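You operate a simulated robot arm through the tools that you are given. There is no shell and no other tool. Be economical: measure what you need, move in short steps, check, and stop when the job is done.

You run a simulated robot arm. Do the job below in one go: nothing can be reset, and whatever is moved stays where it is left.

Task
Rewind the blue ribbon on the turntable, peg the reel and clip it.

The check looks at the end state, three seconds after you hand in, the way a careful person would. Anything else that was tipped, shoved, dropped, spilled or broken makes it a failure.

Robot
A 7-joint arm with a two-finger parallel gripper, fixed in place. Base frame: the origin is at the foot of the arm, x ahead of it, y to its left, z up; the work surface is at about z = 800. Units: mm, degrees, N and s.
With the tool pointing down near the work surface it reaches from about 460 to 920 mm from the base axis. Its first joint turns from -115.0 to 115.0 degrees. Payload 3.91 kg.
Tool frame: the origin (TCP) lies between the finger pads and is the grasp point; the fingertips stand 30 mm ahead of it; z points along the fingers, y is the line along which they close. The gripper opens to 110 mm. The fingers are 20 mm wide and 10 mm thick; the gripper's body (48 by 112 mm) begins 55 mm behind the TCP.
Orientation is that of the tool frame in the base frame, as a unit quaternion [w, x, y, z]. With the fingers straight down and closing along the base's y, the tool's x points along the base's -x, its y along +y and its z along -z.

Tools
- The arm moves only by the tool jog_arm. Its argument "plan" is text: rows parted by semicolons, each of 7 numbers parted by spaces: the shift along the tool's x, y, z in mm, then the turn, a rotation vector about the tool's x, y, z in degrees, then the finger opening in mm, from 0 to 110. In form: tx ty tz wx wy wz claw; .... A call has 1 to 20 rows; each row shifts and turns the commanded pose from where the row before left it, along the tool's axes as they then stand. Each row takes 0.2 s and may step no farther than 50 mm and 8.6 degrees from the row before; otherwise, or with a gripper value out of range, the whole call is refused. Where a pose cannot be reached the arm comes as near as it can. A force on the tool above 40 N (or 10 N above the force at the start of the call, whichever is more), or a blocked arm, ends the call early, and 0.2 s more pass. Each finger travels about 153 mm/s and halts on what it meets, pressing with about 43 N; the grip force reading is that of the motor and also rises with nothing between the fingers. The clock runs only during rows and for 0.2 s after the last one: add rows that do not move to give the fingers time. It gives the time, the measured TCP pose, the force on the tool (base axes), the opening and the grip force at its end, in the units of the frame above (readings bear some noise), and new pictures: "show" is both (left out), scene, wrist or none.
- Cameras (640 x 400 px; columns grow to the right, rows downward): "scene" is fixed at [400.1, 650.1, 1535.5]; the picture's right is [-0.97, -0.22, 0.00], its down [-0.15, 0.64, -0.75] and it looks along [0.17, -0.73, -0.66] (base axes); focal length 295 px, centre (320, 200). "wrist" rides on the gripper at [72, 17, -103] in the tool frame; the picture's right is [-0.23, 0.97, 0.00], its down [-0.76, -0.18, -0.62] and it looks along [-0.61, -0.14, 0.78] (tool axes); focal length 222 px, centre (320, 200). There is no depth. A picture from a camera that has moved, and an enlarged one, comes with that camera's place and axes in the base frame and with its lens.
- raise_lower(by): slides the trunk up (or, below 0, down) by that many mm; the arm rides with it, the base frame stays. It gives what a move gives, with no picture.
- zoom(camera, box): a new picture of the part [left, top, right, bottom] of that camera's present view, enlarged. No time passes.
- close_job(): hands the job in; it is judged then, once.

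Work in short steps. Places have to be worked out from the pictures, the camera data and where the tool is seen: move nearer, look again, correct. Check each grasp and each placing, and mend what went wrong. You have 120 turns and 170 pictures in all, those below and enlarged ones among them. Open the gripper and draw the arm clear of the work before you hand the job in, unless the task says otherwise; then end with one line.

The tools are called after "Request:" as name(argument=value, ...) on one line, values as JSON. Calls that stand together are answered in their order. jog_arm: Moves the arm, as the interface text tells. Its arguments: {"type":"object","properties":{"plan":{"type":"string"},"show":{"type":"string","enum":["both","scene","wrist","none"]}},"required":["plan"]} The other tools are called the same way: raise_lower (by) slides the trunk up or down; zoom (camera, box) takes an enlarged picture of a part of a camera's view; close_job () hands the job in.

At the start:

```text
time_s: 0.0
eef_pos: [652.3, -132.4, 1101.8]
ee_rot: [0.0, 0.001, 1.0, -0.001]
force: [-0.6, -0.8, -1.0]
finger_gap: 109.9
grasp_force: 0.0
trunk travel left (down, up): [-725.0, 265.0]
```

scene: 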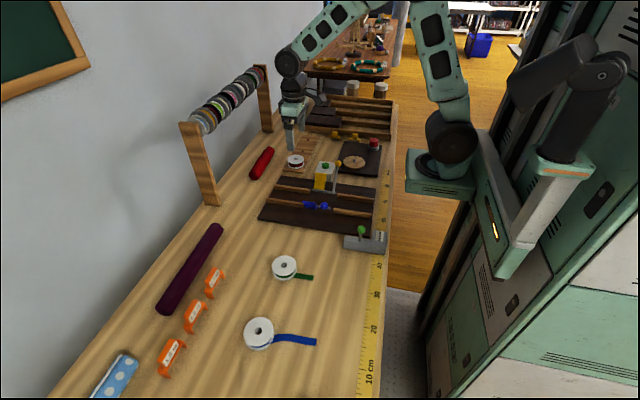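
wrist: 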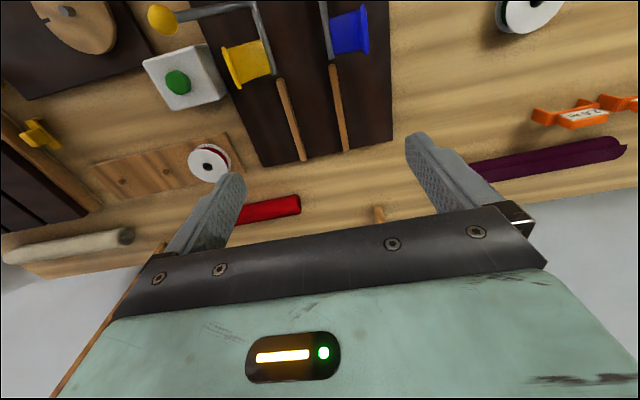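

I'll look at the scene closely first: the winder area, the turntable and the ribbons.

Request:
zoom(camera="scene", box=[240, 80, 400, 180])

Request:
zoom(camera="scene", box=[240, 160, 400, 260])

Request:
zoom(camera="scene", box=[150, 240, 390, 390])

Request:
zoom(camera="wrist", box=[0, 0, 400, 250])

```text
4.00 times, centred on (320, 130) of scene
camera zoom: at [400.1, 650.1, 1535.5], right [-0.97, -0.22, 0.0], down [-0.15, 0.64, -0.75], along [0.17, -0.73, -0.66], focal length 1182 px, centre (320, 480)
```

zoom: 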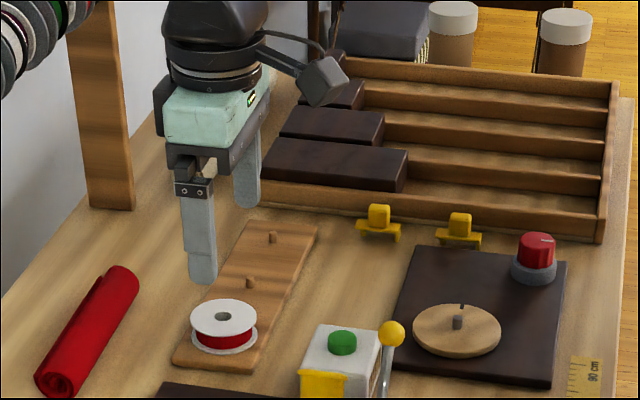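

```text
4.00 times, centred on (320, 210) of scene
camera zoom: at [400.1, 650.1, 1535.5], right [-0.97, -0.22, 0.0], down [-0.15, 0.64, -0.75], along [0.17, -0.73, -0.66], focal length 1182 px, centre (320, 160)
```

zoom: 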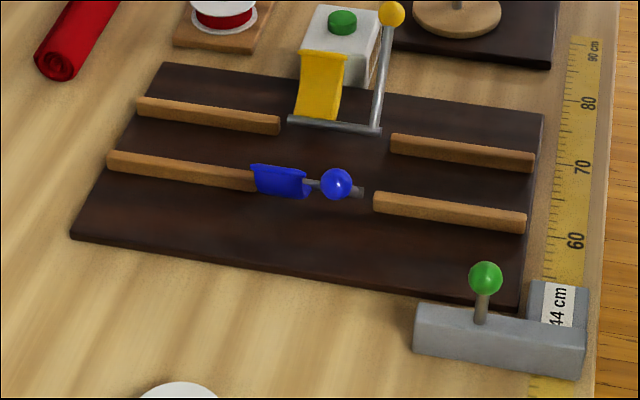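

```text
2.67 times, centred on (270, 315) of scene
camera zoom: at [400.1, 650.1, 1535.5], right [-0.97, -0.22, 0.0], down [-0.15, 0.64, -0.75], along [0.17, -0.73, -0.66], focal length 788 px, centre (453, -107)
```

zoom: 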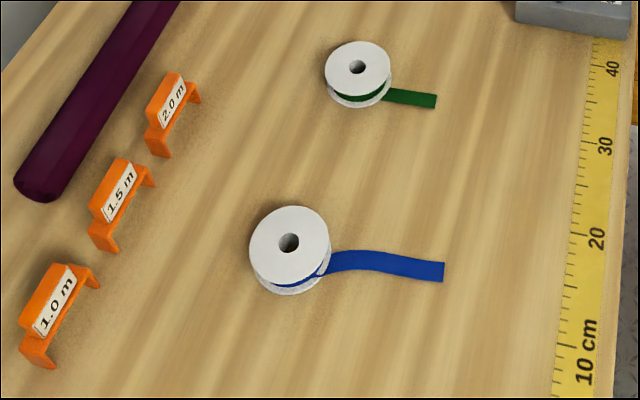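

```text
1.60 times, centred on (200, 125) of wrist
camera zoom: at [580.2, -114.6, 1204.0], right [0.23, 0.97, 0.0], down [0.76, -0.18, 0.62], along [0.61, -0.14, -0.78], focal length 355 px, centre (512, 320)
```

zoom: 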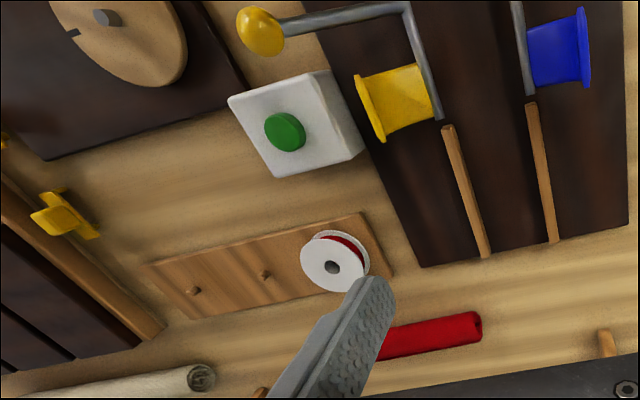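

The turntable (~[497,-395]), the knob, the peg board (~[735,-440]) and the yellow clips are all roughly placed. I'll move the arm to view the turntable and clips from closer.

Request:
jog_arm(plan="28 -32 11.3 0 0 0 110; 28 -32 11.3 0 0 0 110; 28 -32 11.3 0 0 0 110; 28 -32 11.3 0 0 0 110; 28 -32 11.3 0 0 0 110; 28 -32 11.3 0 0 0 110; 28 -32 11.3 0 0 0 110; 28 -32 11.3 0 0 0 110; 28 -32 11.3 0 0 0 110", show="wrist")

```text
time_s: 2.0
eef_pos: [402.8, -417.8, 1000.5]
ee_rot: [-0.001, 0.0, 1.0, 0.0]
force: [0.1, 0.3, 0.0]
finger_gap: 109.6
grasp_force: 0.0
trunk travel left (down, up): [-725.0, 265.0]
camera wrist: at [328.9, -400.9, 1103.5], right [0.23, 0.97, 0.0], down [0.76, -0.18, 0.62], along [0.61, -0.14, -0.78], focal length 222 px, centre (320, 200)
```

wrist: 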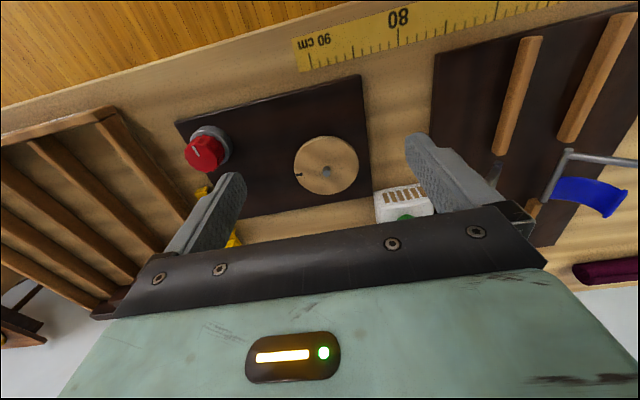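

Request:
zoom(camera="wrist", box=[160, 70, 440, 245])

```text
2.29 times, centred on (300, 158) of wrist
camera zoom: at [328.9, -400.9, 1103.5], right [0.23, 0.97, 0.0], down [0.76, -0.18, 0.62], along [0.61, -0.14, -0.78], focal length 508 px, centre (366, 297)
```

zoom: 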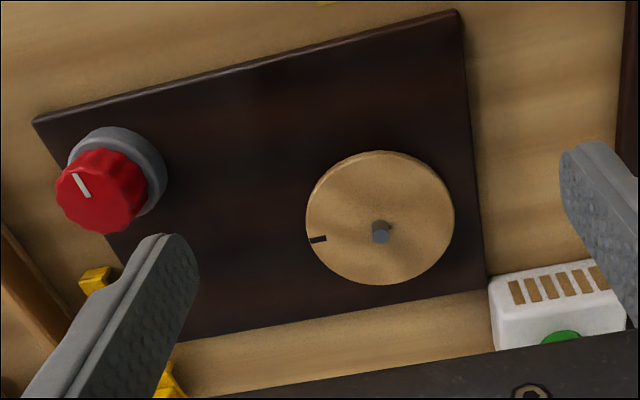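

Triangulating puts the spindle at about [499,-428,820] and the knob at about [430,-586,825]. Next I'll look at the blue reel.

Request:
jog_arm(plan="-16.7 43.8 0 0 0 0 110; -16.7 43.8 0 0 0 0 110; -16.7 43.8 0 0 0 0 110; -16.7 43.8 0 0 0 0 110; -16.7 43.8 0 0 0 0 110; -16.7 43.8 0 0 0 0 110; -16.7 43.8 0 0 0 0 110; -16.7 43.8 0 0 0 0 110; -16.7 43.8 0 0 0 0 110; 5.9 43.8 0 0 0 0 110; 5.9 43.8 0 0 0 0 110; 5.9 43.8 0 0 0 0 110; 5.9 43.8 0 0 0 0 110; 5.9 43.8 0 0 0 0 110; 5.9 43.8 0 0 0 0 110; 5.9 43.8 0 0 0 0 110; 5.9 43.8 0 0 0 0 110; 5.9 43.8 0 0 0 0 110", show="wrist")

```text
time_s: 5.8
eef_pos: [499.2, 369.2, 999.9]
ee_rot: [0.0, 0.0, 1.0, 0.0]
force: [0.2, 0.1, -0.2]
finger_gap: 109.6
grasp_force: 0.0
trunk travel left (down, up): [-725.0, 265.0]
camera wrist: at [426.0, 386.8, 1102.5], right [0.23, 0.97, 0.0], down [0.76, -0.18, 0.62], along [0.61, -0.14, -0.78], focal length 222 px, centre (320, 200)
```

wrist: 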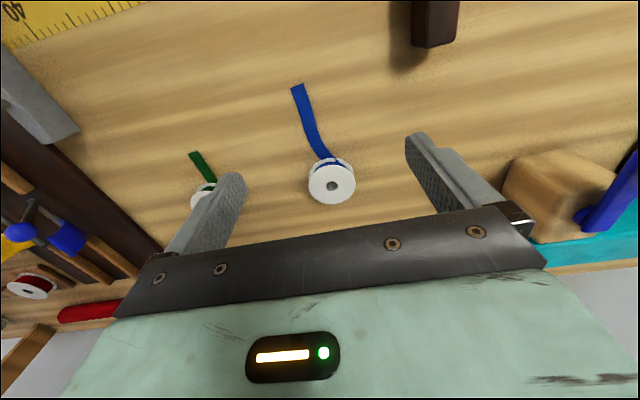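

Request:
zoom(camera="wrist", box=[260, 70, 420, 220])

```text
2.67 times, centred on (340, 145) of wrist
camera zoom: at [426.0, 386.8, 1102.5], right [0.23, 0.97, 0.0], down [0.76, -0.18, 0.62], along [0.61, -0.14, -0.78], focal length 592 px, centre (267, 347)
```

zoom: 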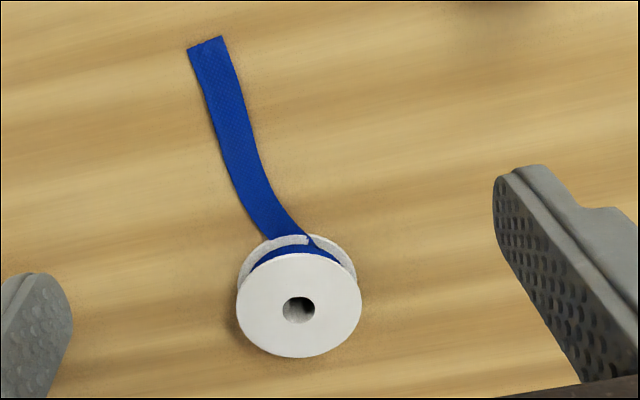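

The reel hub triangulates to about [617,364], with its top near z=830 and a diameter of about 70. The tail leaves from the -x side, and clockwise seen from above should wind it in. I'll move above the reel, gripping along y so the fingers miss the tail.

Request:
jog_arm(plan="-39.1 -1.8 25 0 0 0 110; -39.1 -1.8 25 0 0 0 110; -39.1 -1.8 25 0 0 0 110; 0 0 10 0 0 0 110; 0 0 0 0 0 0 110", show="both")

```text
time_s: 7.0
eef_pos: [616.7, 362.5, 916.2]
ee_rot: [0.0, 0.001, 1.0, 0.0]
force: [-0.6, -0.7, 0.1]
finger_gap: 109.9
grasp_force: 0.0
trunk travel left (down, up): [-725.0, 265.0]
camera wrist: at [543.9, 379.9, 1018.5], right [0.23, 0.97, 0.0], down [0.76, -0.18, 0.62], along [0.61, -0.14, -0.78], focal length 222 px, centre (320, 200)
```

scene: 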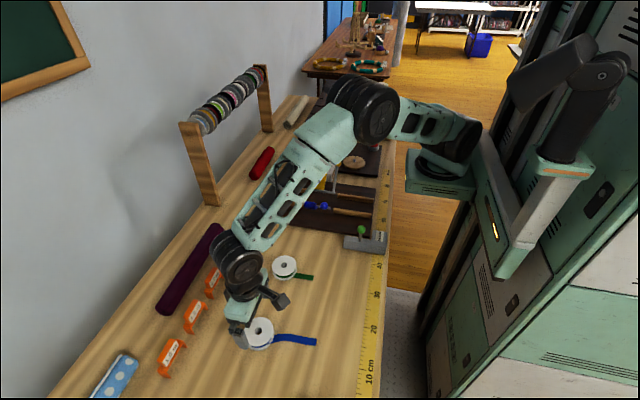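
wrist: 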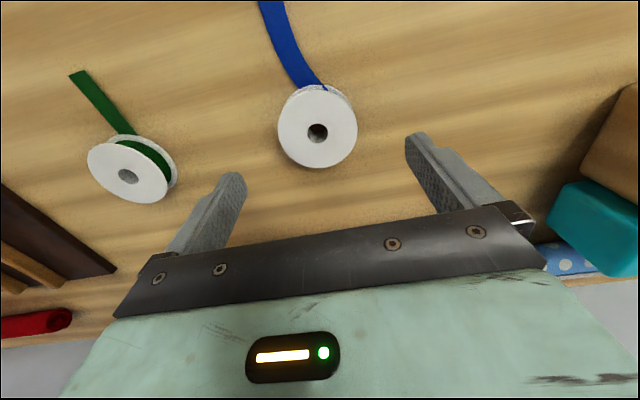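

The hub ray confirms the reel at about [618,360.7]. I'll descend around it.

Request:
jog_arm(plan="-1.5 -1.7 30 0 0 0 110; 0 0 30 0 0 0 110; 0 0 20 0 0 0 110; 0 0 0 0 0 0 110", show="wrist")

```text
time_s: 8.0
eef_pos: [616.5, 359.8, 834.2]
ee_rot: [0.001, 0.0, 1.0, 0.0]
force: [0.1, -0.7, -0.3]
finger_gap: 109.9
grasp_force: 0.1
trunk travel left (down, up): [-725.0, 265.0]
camera wrist: at [544.2, 378.5, 936.8], right [0.23, 0.97, 0.0], down [0.76, -0.18, 0.62], along [0.61, -0.14, -0.78], focal length 222 px, centre (320, 200)
```

wrist: 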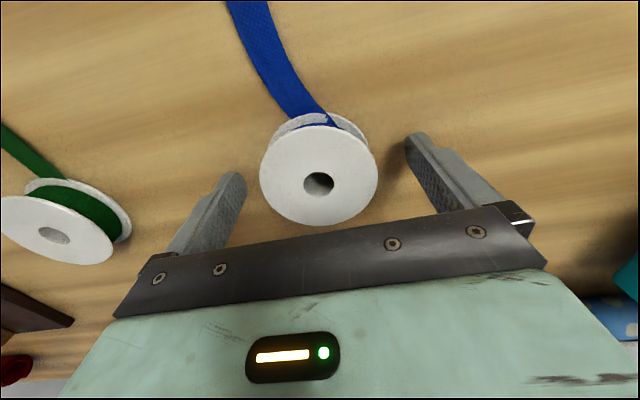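

Centred over the reel. Closing now.

Request:
jog_arm(plan="0 0 0 0 0 0 90; 0 0 0 0 0 0 75; 0 0 0 0 0 0 62; 0 0 0 0 0 0 62", show="wrist")

```text
time_s: 9.0
eef_pos: [616.8, 360.8, 834.4]
ee_rot: [0.0, 0.0, 1.0, 0.0]
force: [-0.2, -0.5, -0.6]
finger_gap: 70.0
grasp_force: 42.9
trunk travel left (down, up): [-725.0, 265.0]
camera wrist: at [544.2, 378.5, 936.9], right [0.23, 0.97, 0.0], down [0.76, -0.18, 0.62], along [0.61, -0.14, -0.78], focal length 222 px, centre (320, 200)
```

wrist: 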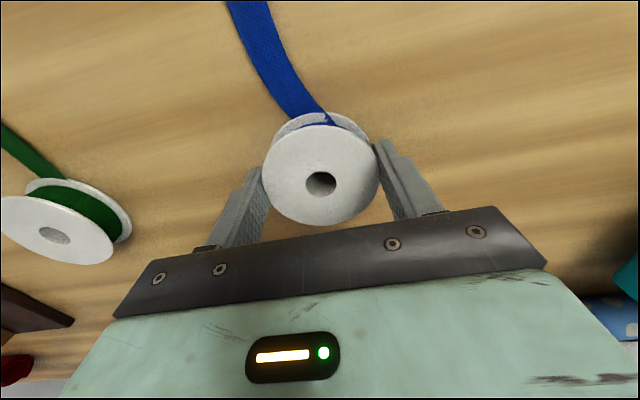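

The reel is gripped at 70 mm across. I'll lift it.

Request:
jog_arm(plan="0 0 -20 0 0 0 62; 0 0 -40 0 0 0 62; 0 0 -50 0 0 0 62; 0 0 -50 0 0 0 62; 0 0 0 0 0 0 62", show="both")

```text
time_s: 10.2
eef_pos: [617.2, 361.8, 993.4]
ee_rot: [0.0, 0.0, 1.0, 0.0]
force: [-0.1, 0.2, -0.5]
finger_gap: 69.5
grasp_force: 43.2
trunk travel left (down, up): [-725.0, 265.0]
camera wrist: at [544.3, 379.4, 1097.0], right [0.23, 0.97, 0.0], down [0.76, -0.18, 0.62], along [0.61, -0.14, -0.78], focal length 222 px, centre (320, 200)
```

scene: 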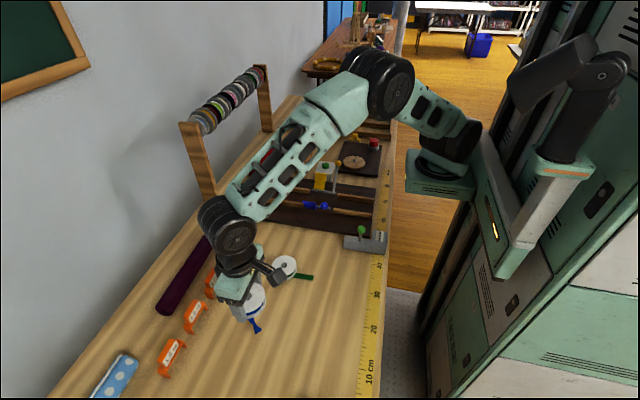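
wrist: 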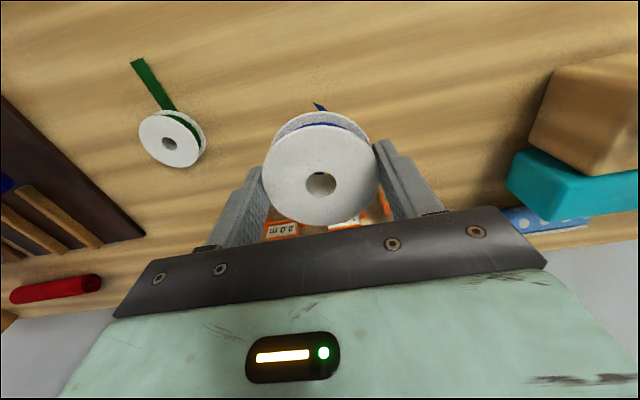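

The reel is held and the tail hangs freely. I'll carry it high towards the turntable, stopping where the spindle can be seen nearly from above.

Request:
jog_arm(plan="0 0 -45 0 0 0 62; 4.6 -45 -5 0 0 0 62; 4.6 -45 -5 0 0 0 62; 4.6 -45 0 0 0 0 62; 4.6 -45 0 0 0 0 62; 4.6 -45 0 0 0 0 62; 4.6 -45 0 0 0 0 62; 4.6 -45 0 0 0 0 62; 4.6 -45 0 0 0 0 62; 2.5 -41 0 0 0 0 62; 2.5 -41 0 0 0 0 62; 2.5 -41 0 0 0 0 62; 2.5 -41 0 0 0 0 62; 2.5 -41 0 0 0 0 62; 2.5 -41 0 0 0 0 62; 2.5 -41 0 0 0 0 62; 2.5 -41 0 0 0 0 62; 0 0 0 0 0 0 62", show="wrist")

```text
time_s: 14.0
eef_pos: [560.5, -327.8, 1049.9]
ee_rot: [0.0, 0.0, 1.0, 0.0]
force: [0.4, 0.0, 0.0]
finger_gap: 69.9
grasp_force: 42.9
trunk travel left (down, up): [-725.0, 265.0]
camera wrist: at [487.1, -309.4, 1152.7], right [0.23, 0.97, 0.0], down [0.76, -0.18, 0.62], along [0.61, -0.14, -0.78], focal length 222 px, centre (320, 200)
```

wrist: 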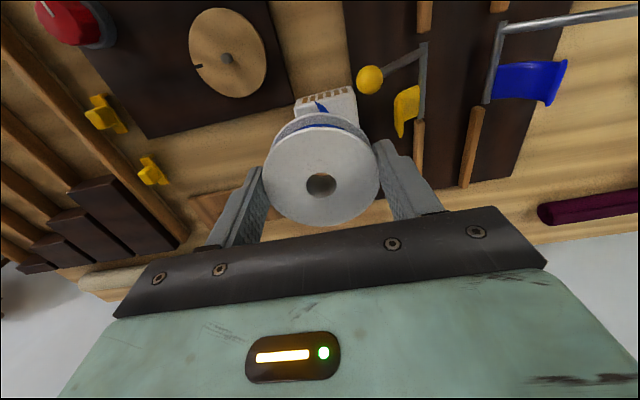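

Request:
zoom(camera="wrist", box=[180, 0, 280, 100])

Request:
zoom(camera="wrist", box=[70, 80, 190, 200])

Request:
zoom(camera="scene", box=[320, 130, 400, 180])

```text
4.00 times, centred on (230, 50) of wrist
camera zoom: at [487.1, -309.4, 1152.7], right [0.23, 0.97, 0.0], down [0.76, -0.18, 0.62], along [0.61, -0.14, -0.78], focal length 888 px, centre (680, 800)
```

zoom: 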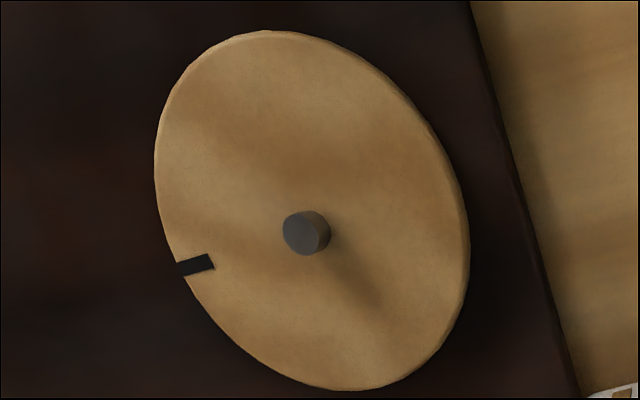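

```text
3.33 times, centred on (130, 140) of wrist
camera zoom: at [487.1, -309.4, 1152.7], right [0.23, 0.97, 0.0], down [0.76, -0.18, 0.62], along [0.61, -0.14, -0.78], focal length 740 px, centre (953, 400)
```

zoom: 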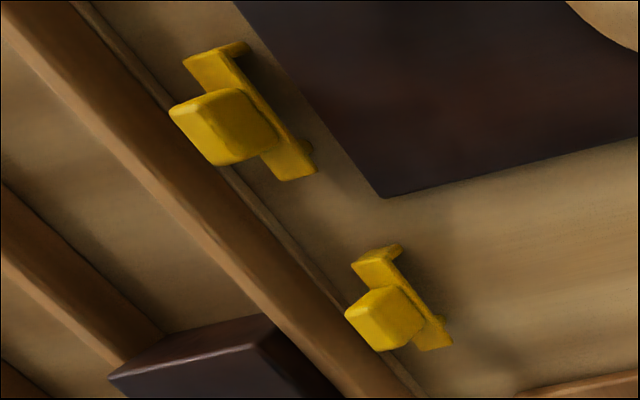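

```text
8.00 times, centred on (360, 155) of scene
camera zoom: at [400.1, 650.1, 1535.5], right [-0.97, -0.22, 0.0], down [-0.15, 0.64, -0.75], along [0.17, -0.73, -0.66], focal length 2363 px, centre (0, 560)
```

zoom: 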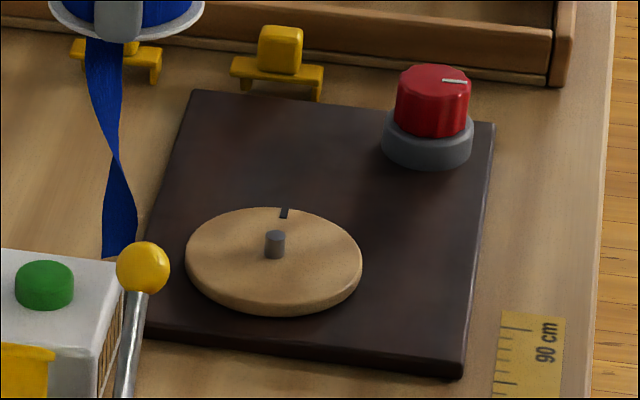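

The spindle triangulates to about [497,-431], with its top near z=820. I'll go nearer, offset in +x, for an accurate fix before lowering.

Request:
jog_arm(plan="-1.1 -26 30 0 0 0 62; -1.1 -26 30 0 0 0 62; -1.1 -26 30 0 0 0 62; -1.1 -26 30 0 0 0 62; 0 0 0 0 0 0 62", show="both")

Request:
zoom(camera="wrist", box=[240, 0, 400, 100])

Request:
zoom(camera="scene", box=[280, 110, 400, 185])

```text
time_s: 15.2
eef_pos: [565.6, -428.1, 929.3]
ee_rot: [-0.001, 0.001, 1.0, 0.0]
force: [-0.1, 0.0, -0.1]
finger_gap: 69.5
grasp_force: 43.0
trunk travel left (down, up): [-725.0, 265.0]
camera wrist: at [491.7, -411.4, 1032.1], right [0.23, 0.97, 0.0], down [0.76, -0.18, 0.62], along [0.61, -0.14, -0.78], focal length 222 px, centre (320, 200)
```

scene: 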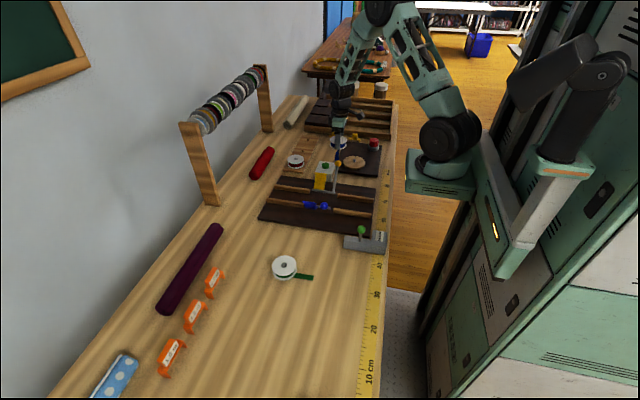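
wrist: 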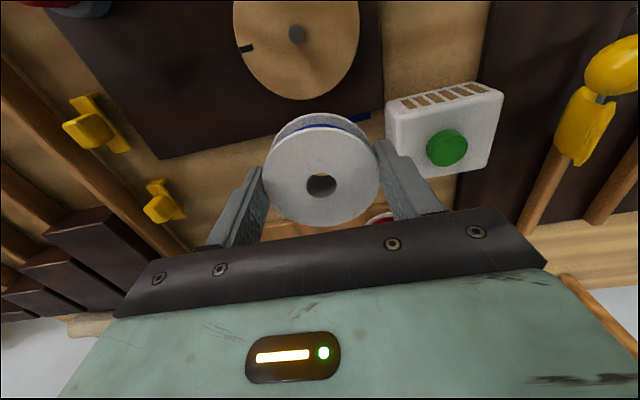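

```text
4.00 times, centred on (320, 50) of wrist
camera zoom: at [491.7, -411.4, 1032.1], right [0.23, 0.97, 0.0], down [0.76, -0.18, 0.62], along [0.61, -0.14, -0.78], focal length 888 px, centre (320, 800)
```

zoom: 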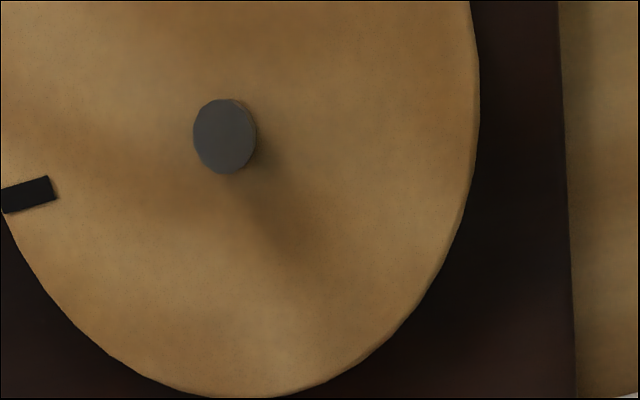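

```text
5.33 times, centred on (340, 148) of scene
camera zoom: at [400.1, 650.1, 1535.5], right [-0.97, -0.22, 0.0], down [-0.15, 0.64, -0.75], along [0.17, -0.73, -0.66], focal length 1575 px, centre (213, 480)
```

zoom: 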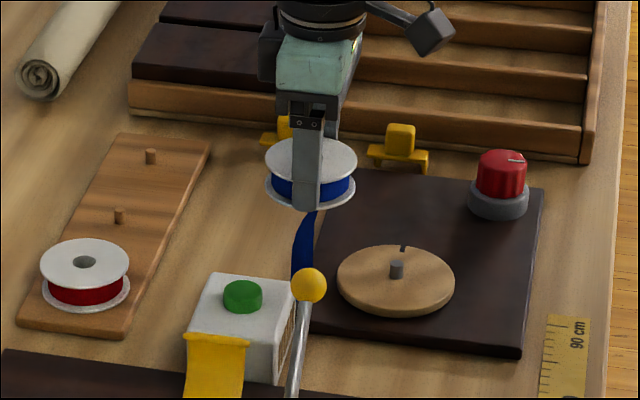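

The spindle fix is about [495.3,-430.8]. I'll move over it and lower to about 25 mm above.

Request:
jog_arm(plan="35 -1.3 10 0 0 0 62; 35 -1.3 10 0 0 0 62; 0 0 20 0 0 0 62; 0 0 10 0 0 0 62; 0 0 0 0 0 0 62", show="none")

Request:
zoom(camera="wrist", box=[240, 80, 400, 240])

Request:
zoom(camera="scene", box=[320, 120, 400, 180])

```text
time_s: 16.4
eef_pos: [494.8, -434.2, 879.7]
ee_rot: [0.0, 0.0, 1.0, 0.0]
force: [-0.3, 0.0, 0.3]
finger_gap: 69.6
grasp_force: 43.0
trunk travel left (down, up): [-725.0, 265.0]
```

```text
2.50 times, centred on (320, 160) of wrist
camera zoom: at [422.5, -416.4, 982.3], right [0.23, 0.97, 0.0], down [0.76, -0.18, 0.62], along [0.61, -0.14, -0.78], focal length 555 px, centre (320, 300)
```

zoom: 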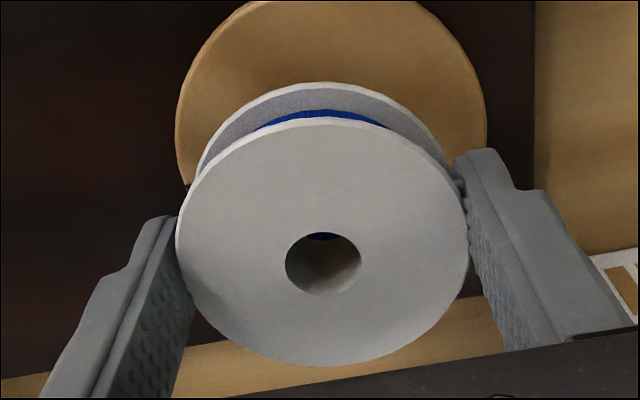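

```text
6.67 times, centred on (360, 150) of scene
camera zoom: at [400.1, 650.1, 1535.5], right [-0.97, -0.22, 0.0], down [-0.15, 0.64, -0.75], along [0.17, -0.73, -0.66], focal length 1969 px, centre (53, 533)
```

zoom: 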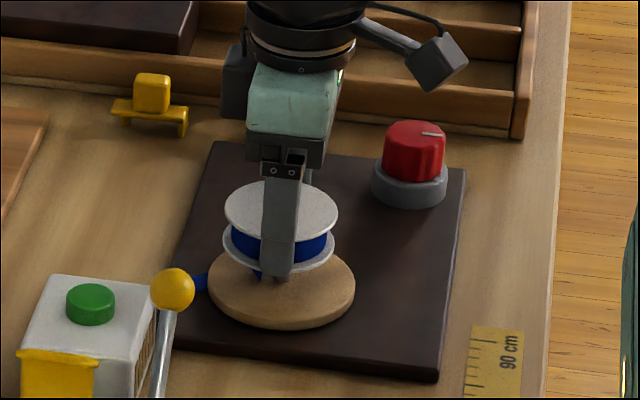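

The tail has been dragged under the reel, trailing toward +x. I'll lift, go past in -x, lower so the tail lies down, then drag in +x so it trails on the -x side.

Request:
jog_arm(plan="0 0 -45 0 0 0 62; 0 0 -45 0 0 0 62; 0 0 -30 0 0 0 62; 40 1 0 0 0 0 62; 40 1 0 0 0 0 62; 40 1 0 0 0 0 62; 0 0 0 0 0 0 62; 0 0 0 0 0 0 62; 0 0 0 0 0 0 62", show="wrist")

Request:
zoom(camera="scene", box=[320, 90, 440, 180])

```text
time_s: 18.4
eef_pos: [374.8, -429.6, 999.5]
ee_rot: [0.001, 0.001, 1.0, 0.0]
force: [1.3, 0.2, -0.4]
finger_gap: 69.5
grasp_force: 43.3
trunk travel left (down, up): [-725.0, 265.0]
camera wrist: at [301.2, -411.8, 1103.4], right [0.23, 0.97, 0.0], down [0.76, -0.18, 0.62], along [0.61, -0.14, -0.78], focal length 222 px, centre (320, 200)
```

wrist: 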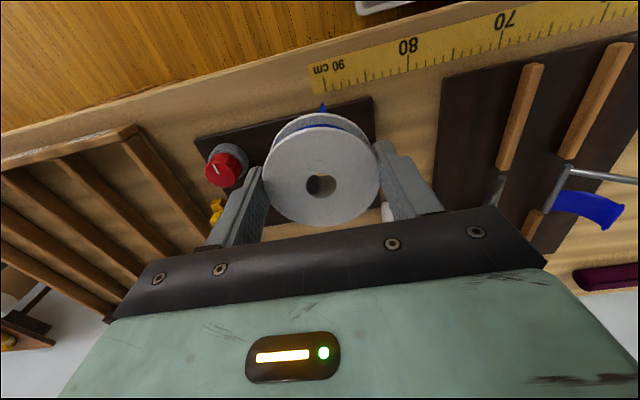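

```text
4.44 times, centred on (380, 135) of scene
camera zoom: at [400.1, 650.1, 1535.5], right [-0.97, -0.22, 0.0], down [-0.15, 0.64, -0.75], along [0.17, -0.73, -0.66], focal length 1313 px, centre (53, 489)
```

zoom: 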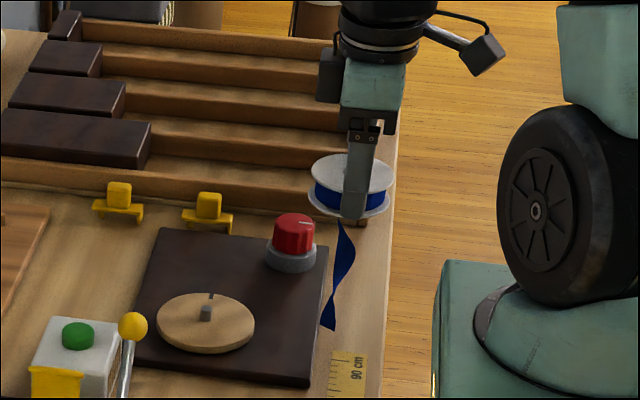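

Now lower and drag in +x back to the spindle.

Request:
jog_arm(plan="0 0 35 0 0 0 62; 0 0 35 0 0 0 62; -10 0 10 0 0 0 62; -20 0 10 0 0 0 62; -20 0 10 0 0 0 62; -20 0 10 0 0 0 62; -20 0 5 0 0 0 62; -20 0 5 0 0 0 62; -11 0 0 0 0 0 62; 0 0 0 0 0 0 62", show="none")

Request:
zoom(camera="wrist", box=[200, 0, 440, 240])

Request:
zoom(camera="scene", box=[320, 120, 400, 180])

```text
time_s: 20.6
eef_pos: [495.7, -427.6, 879.1]
ee_rot: [0.001, 0.0, 1.0, -0.001]
force: [1.3, 0.0, 0.0]
finger_gap: 69.7
grasp_force: 43.5
trunk travel left (down, up): [-725.0, 265.0]
```

```text
1.67 times, centred on (320, 120) of wrist
camera zoom: at [422.7, -411.4, 982.1], right [0.23, 0.97, 0.0], down [0.76, -0.18, 0.62], along [0.61, -0.14, -0.78], focal length 370 px, centre (320, 333)
```

zoom: 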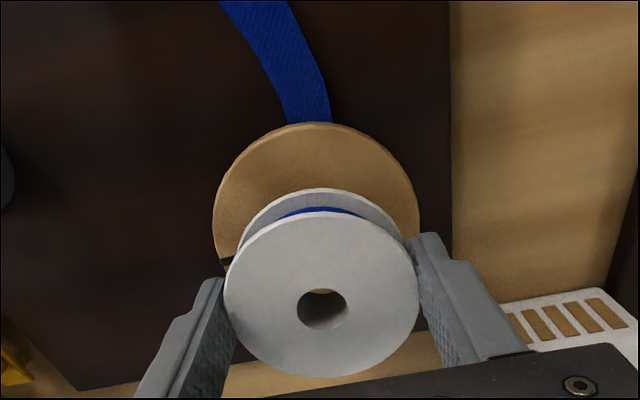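

```text
6.67 times, centred on (360, 150) of scene
camera zoom: at [400.1, 650.1, 1535.5], right [-0.97, -0.22, 0.0], down [-0.15, 0.64, -0.75], along [0.17, -0.73, -0.66], focal length 1969 px, centre (53, 533)
```

zoom: 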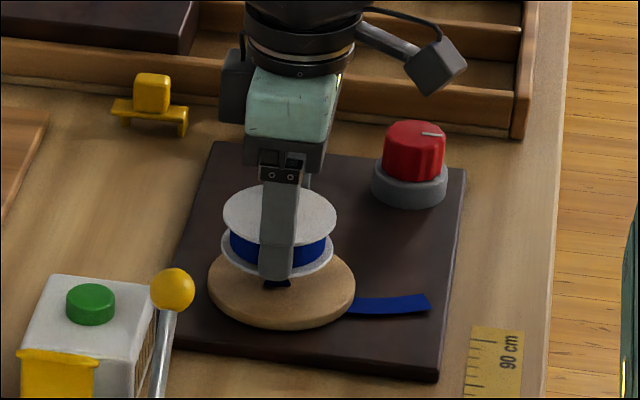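

The tail now trails out to -x. The platter outline says I'm aligned in x and about 2 mm off in y. I'll correct that and lower gently.

Request:
jog_arm(plan="0 -2 10 0 0 0 62; 0 0 12 0 0 0 62; 0 0 6 0 0 0 62; 0 0 4 0 0 0 62; 0 0 3 0 0 0 62; 0 0 2 0 0 0 62; 0 0 0 0 0 0 62", show="none")

Request:
zoom(camera="wrist", box=[220, 60, 420, 240])

Request:
zoom(camera="scene", box=[330, 130, 390, 175])

```text
time_s: 21.6
eef_pos: [495.4, -431.4, 852.7]
ee_rot: [0.002, 0.001, 1.0, -0.001]
force: [-7.3, 6.0, 29.2]
finger_gap: 69.2
grasp_force: 43.0
trunk travel left (down, up): [-725.0, 265.0]
stopped in row 4: the force on the tool passed its limit (the readings are from after the stop); the commanded pose is now the measured one
```

```text
2.22 times, centred on (320, 150) of wrist
camera zoom: at [422.6, -413.7, 955.4], right [0.23, 0.97, 0.0], down [0.76, -0.18, 0.62], along [0.61, -0.14, -0.78], focal length 494 px, centre (320, 311)
```

zoom: 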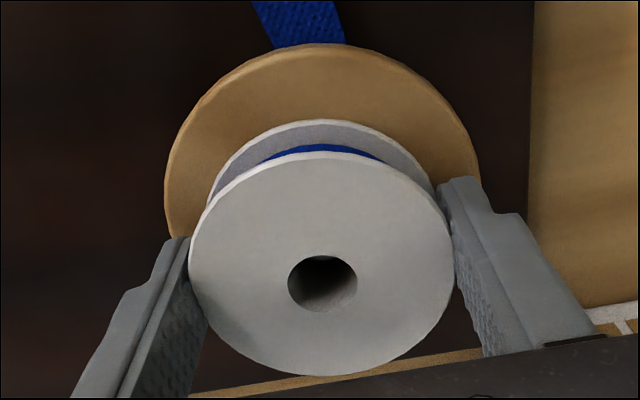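

```text
8.89 times, centred on (360, 152) of scene
camera zoom: at [400.1, 650.1, 1535.5], right [-0.97, -0.22, 0.0], down [-0.15, 0.64, -0.75], along [0.17, -0.73, -0.66], focal length 2626 px, centre (-36, 622)
```

zoom: 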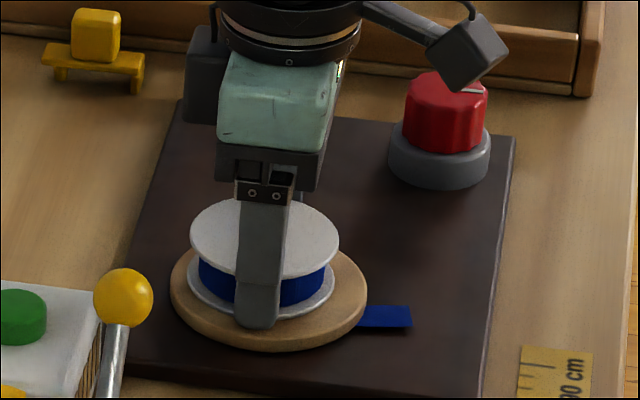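

Contact came at the spindle top, so the hole isn't over it. I'll lift a little and measure the reel against the platter at higher zoom.

Request:
jog_arm(plan="0 0 -4 0 0 0 62; 0 0 0 0 0 0 62", show="none")

Request:
zoom(camera="scene", box=[344, 150, 376, 170])

Request:
zoom(camera="wrist", box=[240, 70, 400, 170])

```text
time_s: 22.2
eef_pos: [496.3, -431.8, 853.9]
ee_rot: [0.0, -0.001, 1.0, 0.0]
force: [-6.1, 4.4, -2.0]
finger_gap: 69.2
grasp_force: 42.8
trunk travel left (down, up): [-725.0, 265.0]
```

```text
16.00 times, centred on (360, 160) of scene
camera zoom: at [400.1, 650.1, 1535.5], right [-0.97, -0.22, 0.0], down [-0.15, 0.64, -0.75], along [0.17, -0.73, -0.66], focal length 4726 px, centre (-320, 840)
```

zoom: 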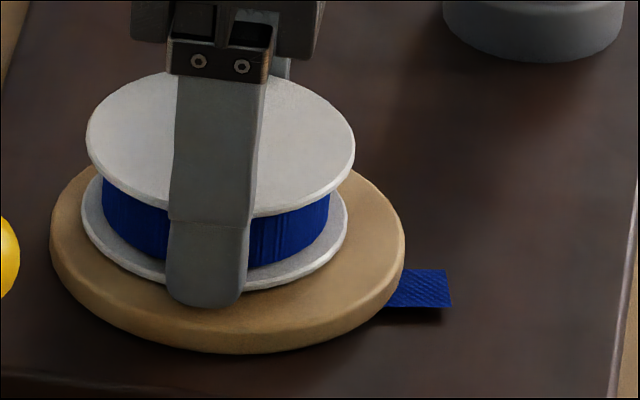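

```text
4.00 times, centred on (320, 120) of wrist
camera zoom: at [422.8, -414.3, 957.0], right [0.23, 0.97, 0.0], down [0.76, -0.18, 0.62], along [0.61, -0.14, -0.78], focal length 888 px, centre (320, 520)
```

zoom: 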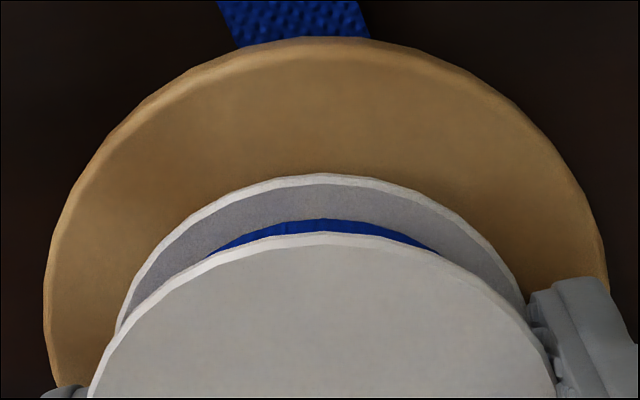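

The lateral force (-6,+4) persists. Together with a revised spindle top near z=825, this suggests the reel is already on the spindle but binding toward -x,+y. I'll relieve it in that direction.

Request:
jog_arm(plan="1.5 0.7 0 0 0 0 62; 1.5 0.7 0 0 0 0 62; 0 0 0 0 0 0 62", show="none")

Request:
zoom(camera="scene", box=[344, 150, 376, 170])

```text
time_s: 23.0
eef_pos: [494.3, -431.1, 855.6]
ee_rot: [0.002, 0.001, 1.0, -0.001]
force: [-0.4, 0.8, -0.8]
finger_gap: 69.2
grasp_force: 43.4
trunk travel left (down, up): [-725.0, 265.0]
```

```text
16.00 times, centred on (360, 160) of scene
camera zoom: at [400.1, 650.1, 1535.5], right [-0.97, -0.22, 0.0], down [-0.15, 0.64, -0.75], along [0.17, -0.73, -0.66], focal length 4726 px, centre (-320, 840)
```

zoom: 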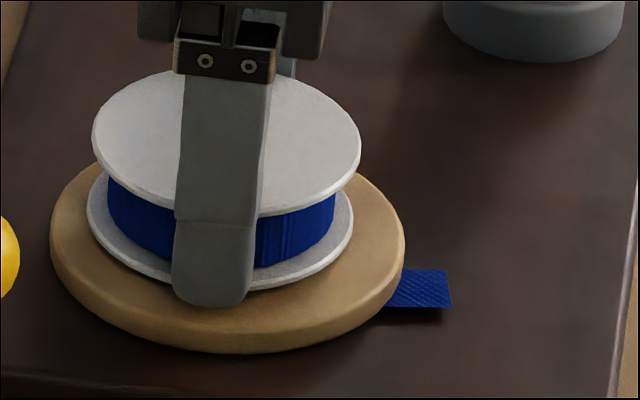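

The side force is gone, and the scene suggests about 2 mm more in -x. I'll shift and try lowering again.

Request:
jog_arm(plan="2 0.3 0 0 0 0 62; 0 0 3 0 0 0 62; 0 0 3 0 0 0 62; 0 0 2 0 0 0 62; 0 0 2 0 0 0 62; 0 0 0 0 0 0 62", show="none")

Request:
zoom(camera="scene", box=[344, 150, 376, 170])

```text
time_s: 23.8
eef_pos: [492.6, -432.0, 853.1]
ee_rot: [0.001, -0.001, 1.0, -0.002]
force: [-5.6, 7.2, 28.7]
finger_gap: 69.3
grasp_force: 43.4
trunk travel left (down, up): [-725.0, 265.0]
stopped in row 4: the force on the tool passed its limit (the readings are from after the stop); the commanded pose is now the measured one
```

```text
16.00 times, centred on (360, 160) of scene
camera zoom: at [400.1, 650.1, 1535.5], right [-0.97, -0.22, 0.0], down [-0.15, 0.64, -0.75], along [0.17, -0.73, -0.66], focal length 4726 px, centre (-320, 840)
```

zoom: 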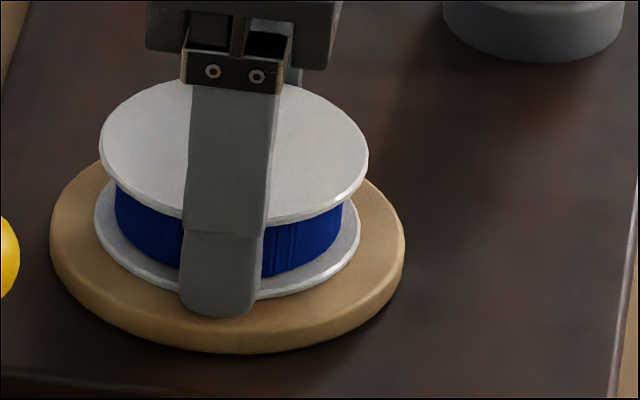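

The tail has vanished from this view, so I'll check where it went and whether the reel is seated.

Request:
zoom(camera="scene", box=[320, 120, 400, 180])

Request:
zoom(camera="wrist", box=[200, 0, 440, 240])

```text
6.67 times, centred on (360, 150) of scene
camera zoom: at [400.1, 650.1, 1535.5], right [-0.97, -0.22, 0.0], down [-0.15, 0.64, -0.75], along [0.17, -0.73, -0.66], focal length 1969 px, centre (53, 533)
```

zoom: 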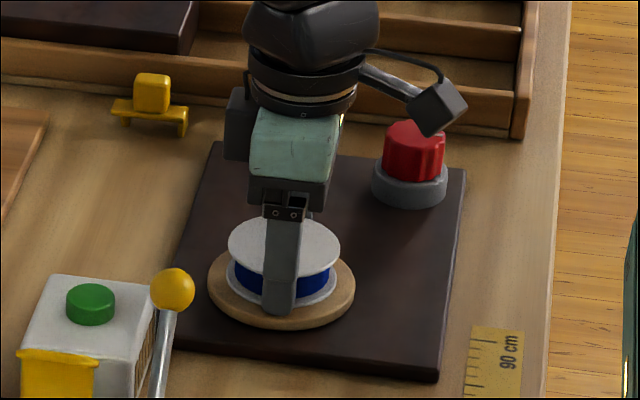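

```text
1.67 times, centred on (320, 120) of wrist
camera zoom: at [418.6, -412.9, 955.2], right [0.23, 0.97, 0.0], down [0.76, -0.18, 0.63], along [0.61, -0.14, -0.78], focal length 370 px, centre (320, 333)
```

zoom: 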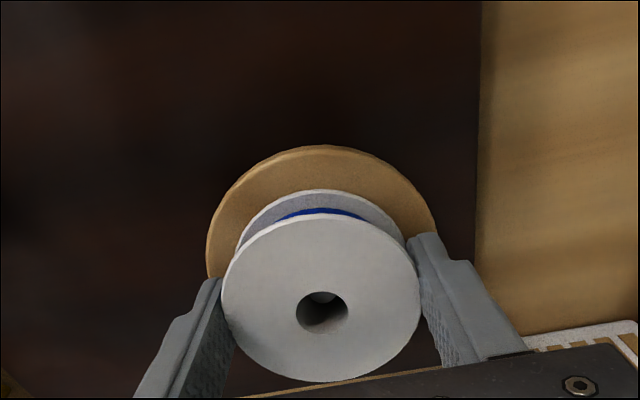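

Request:
zoom(camera="wrist", box=[290, 160, 350, 210])

```text
8.00 times, centred on (320, 185) of wrist
camera zoom: at [418.6, -412.9, 955.2], right [0.23, 0.97, 0.0], down [0.76, -0.18, 0.63], along [0.61, -0.14, -0.78], focal length 1777 px, centre (320, 320)
```

zoom: 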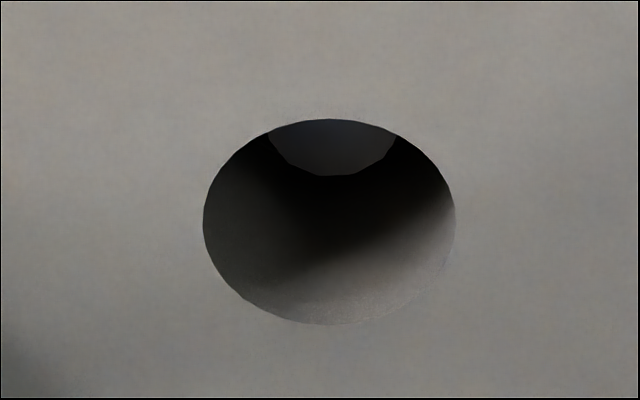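

The spindle top shows inside the hub hole. The contact height (reel bottom ~818.5) also matches a platter top at about 817, so the reel is sitting on the platter. I'll release and check.

Request:
jog_arm(plan="0 0 0 0 0 0 75; 0 0 0 0 0 0 90; 0 0 0 0 0 0 100; 0 0 -40 0 0 0 100; 0 0 -40 0 0 0 100; 0 0 -40 0 0 0 100; 0 0 0 0 0 0 100", show="wrist")

Request:
zoom(camera="scene", box=[320, 120, 400, 180])

Request:
zoom(camera="wrist", box=[240, 40, 400, 160])

```text
time_s: 25.4
eef_pos: [491.1, -428.9, 969.8]
ee_rot: [0.001, 0.0, 1.0, 0.0]
force: [0.0, 0.5, -0.2]
finger_gap: 99.9
grasp_force: 0.0
trunk travel left (down, up): [-725.0, 265.0]
camera wrist: at [417.7, -411.8, 1072.1], right [0.23, 0.97, 0.0], down [0.76, -0.18, 0.63], along [0.61, -0.14, -0.78], focal length 222 px, centre (320, 200)
```

wrist: 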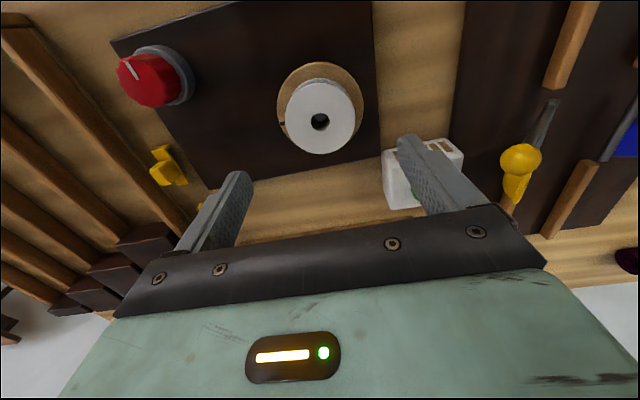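

```text
6.67 times, centred on (360, 150) of scene
camera zoom: at [400.1, 650.1, 1535.5], right [-0.97, -0.22, 0.0], down [-0.15, 0.64, -0.75], along [0.17, -0.73, -0.66], focal length 1969 px, centre (53, 533)
```

zoom: 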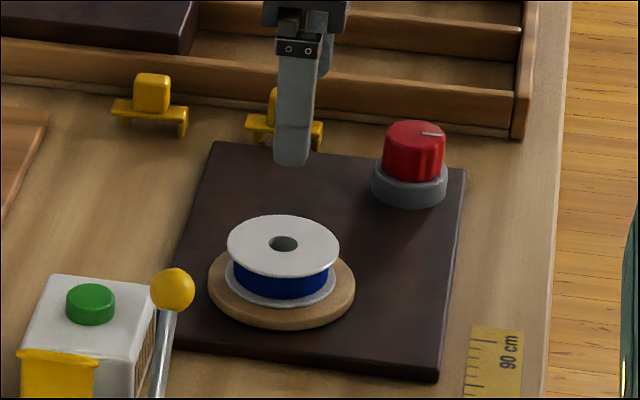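

```text
3.33 times, centred on (320, 100) of wrist
camera zoom: at [417.7, -411.8, 1072.1], right [0.23, 0.97, 0.0], down [0.76, -0.18, 0.63], along [0.61, -0.14, -0.78], focal length 740 px, centre (320, 533)
```

zoom: 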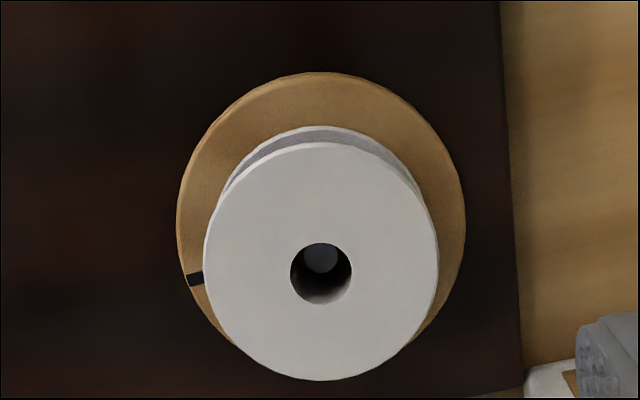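

The reel sits on the spindle, and no tail is visible now. Next I'll look closely at the knob and the gap between the flanges.

Request:
zoom(camera="wrist", box=[90, 20, 220, 120])

Request:
zoom(camera="scene", box=[340, 132, 388, 168])

```text
4.00 times, centred on (155, 70) of wrist
camera zoom: at [417.7, -411.8, 1072.1], right [0.23, 0.97, 0.0], down [0.76, -0.18, 0.63], along [0.61, -0.14, -0.78], focal length 888 px, centre (980, 720)
```

zoom: 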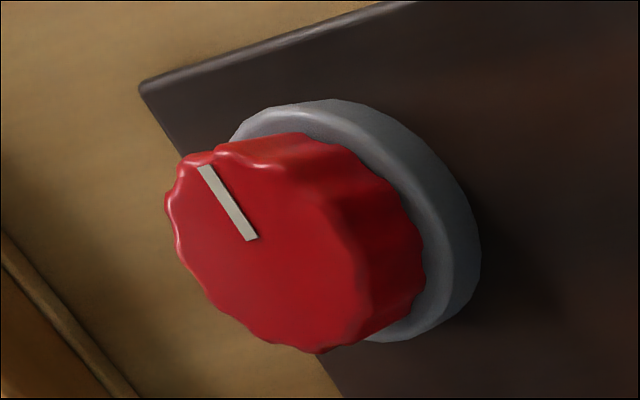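

```text
11.11 times, centred on (364, 150) of scene
camera zoom: at [400.1, 650.1, 1535.5], right [-0.97, -0.22, 0.0], down [-0.15, 0.64, -0.75], along [0.17, -0.73, -0.66], focal length 3282 px, centre (-169, 756)
```

zoom: 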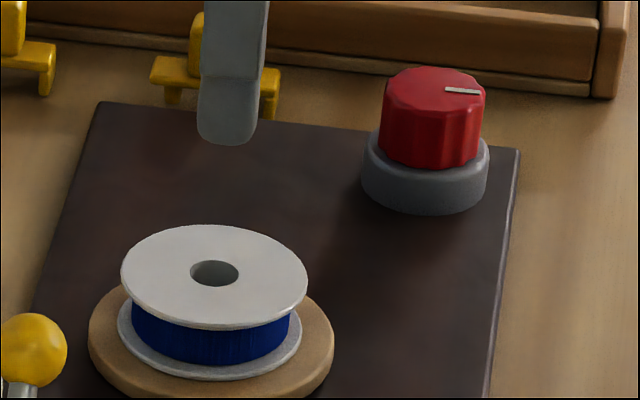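

The knob top is at about [425,-572,851], about 42 mm across. I'll move above it to confirm before gripping.

Request:
jog_arm(plan="16.5 -35.7 14 0 0 0 90; 16.5 -35.7 14 0 0 0 90; 16.5 -35.7 14 0 0 0 90; 16.5 -35.7 14 0 0 0 90; 0 0 0 0 0 0 90", show="wrist")

```text
time_s: 26.6
eef_pos: [424.8, -573.6, 915.5]
ee_rot: [0.002, 0.0, 1.0, -0.003]
force: [0.0, 1.9, -0.4]
finger_gap: 90.1
grasp_force: 0.0
trunk travel left (down, up): [-725.0, 265.0]
camera wrist: at [351.4, -555.8, 1017.8], right [0.23, 0.97, 0.0], down [0.76, -0.18, 0.63], along [0.61, -0.14, -0.78], focal length 222 px, centre (320, 200)
```

wrist: 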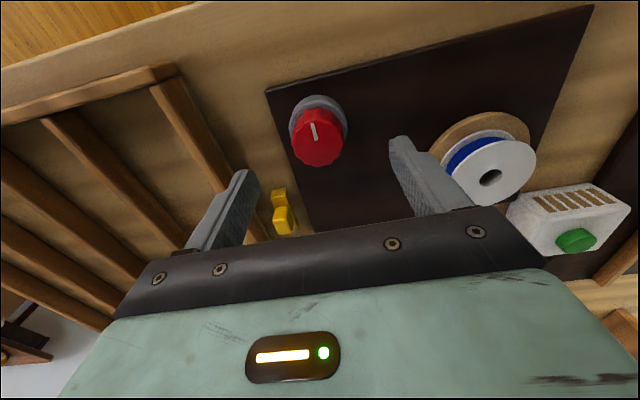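

The knob is centred in y and about 2 mm toward -x. I'll descend and grip it.

Request:
jog_arm(plan="2 0.5 26 0 0 0 80; 0 0 20 0 0 0 70; 0 0 6 0 0 0 60; 0 0 0 0 0 0 50; 0 0 0 0 0 0 36; 0 0 0 0 0 0 36", show="wrist")

Request:
zoom(camera="scene", box=[340, 132, 388, 168])

```text
time_s: 28.0
eef_pos: [425.2, -575.9, 861.8]
ee_rot: [0.002, 0.0, 1.0, -0.004]
force: [1.8, -22.6, -4.0]
finger_gap: 41.5
grasp_force: 45.5
trunk travel left (down, up): [-725.0, 265.0]
camera wrist: at [350.5, -556.9, 964.5], right [0.23, 0.97, -0.01], down [0.76, -0.17, 0.63], along [0.61, -0.15, -0.78], focal length 222 px, centre (320, 200)
```

wrist: 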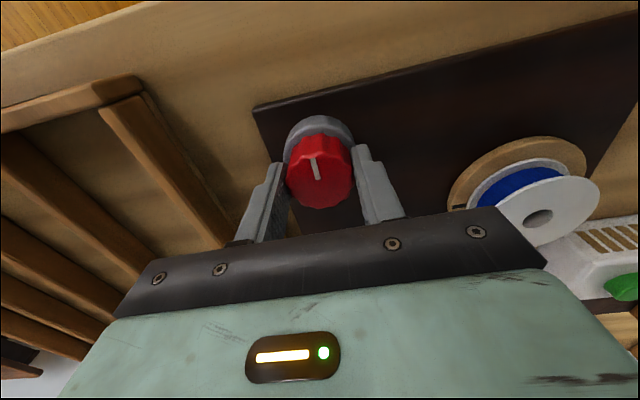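

```text
11.11 times, centred on (364, 150) of scene
camera zoom: at [400.1, 650.1, 1535.5], right [-0.97, -0.22, 0.0], down [-0.15, 0.64, -0.75], along [0.17, -0.73, -0.66], focal length 3282 px, centre (-169, 756)
```

zoom: 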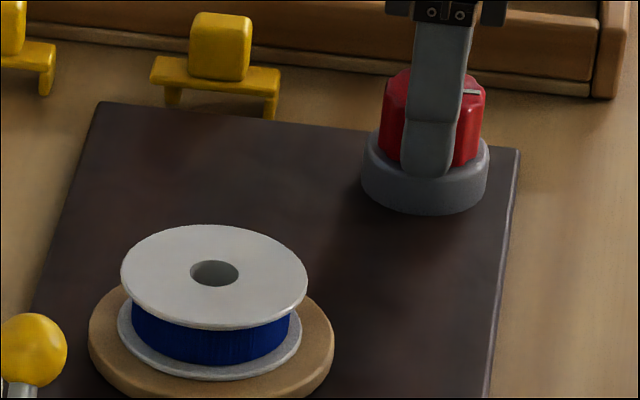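

Gripped, but there's a side load of -22 N in y. I'll relieve it by shifting 3.5 mm to -y.

Request:
jog_arm(plan="0 -1.8 0 0 0 0 36; 0 -1.8 0 0 0 0 36; 0 0 0 0 0 0 36", show="none")

```text
time_s: 28.8
eef_pos: [424.1, -575.2, 862.4]
ee_rot: [0.001, 0.0, 1.0, 0.001]
force: [-2.6, -0.2, 3.5]
finger_gap: 41.8
grasp_force: 44.9
trunk travel left (down, up): [-725.0, 265.0]
```

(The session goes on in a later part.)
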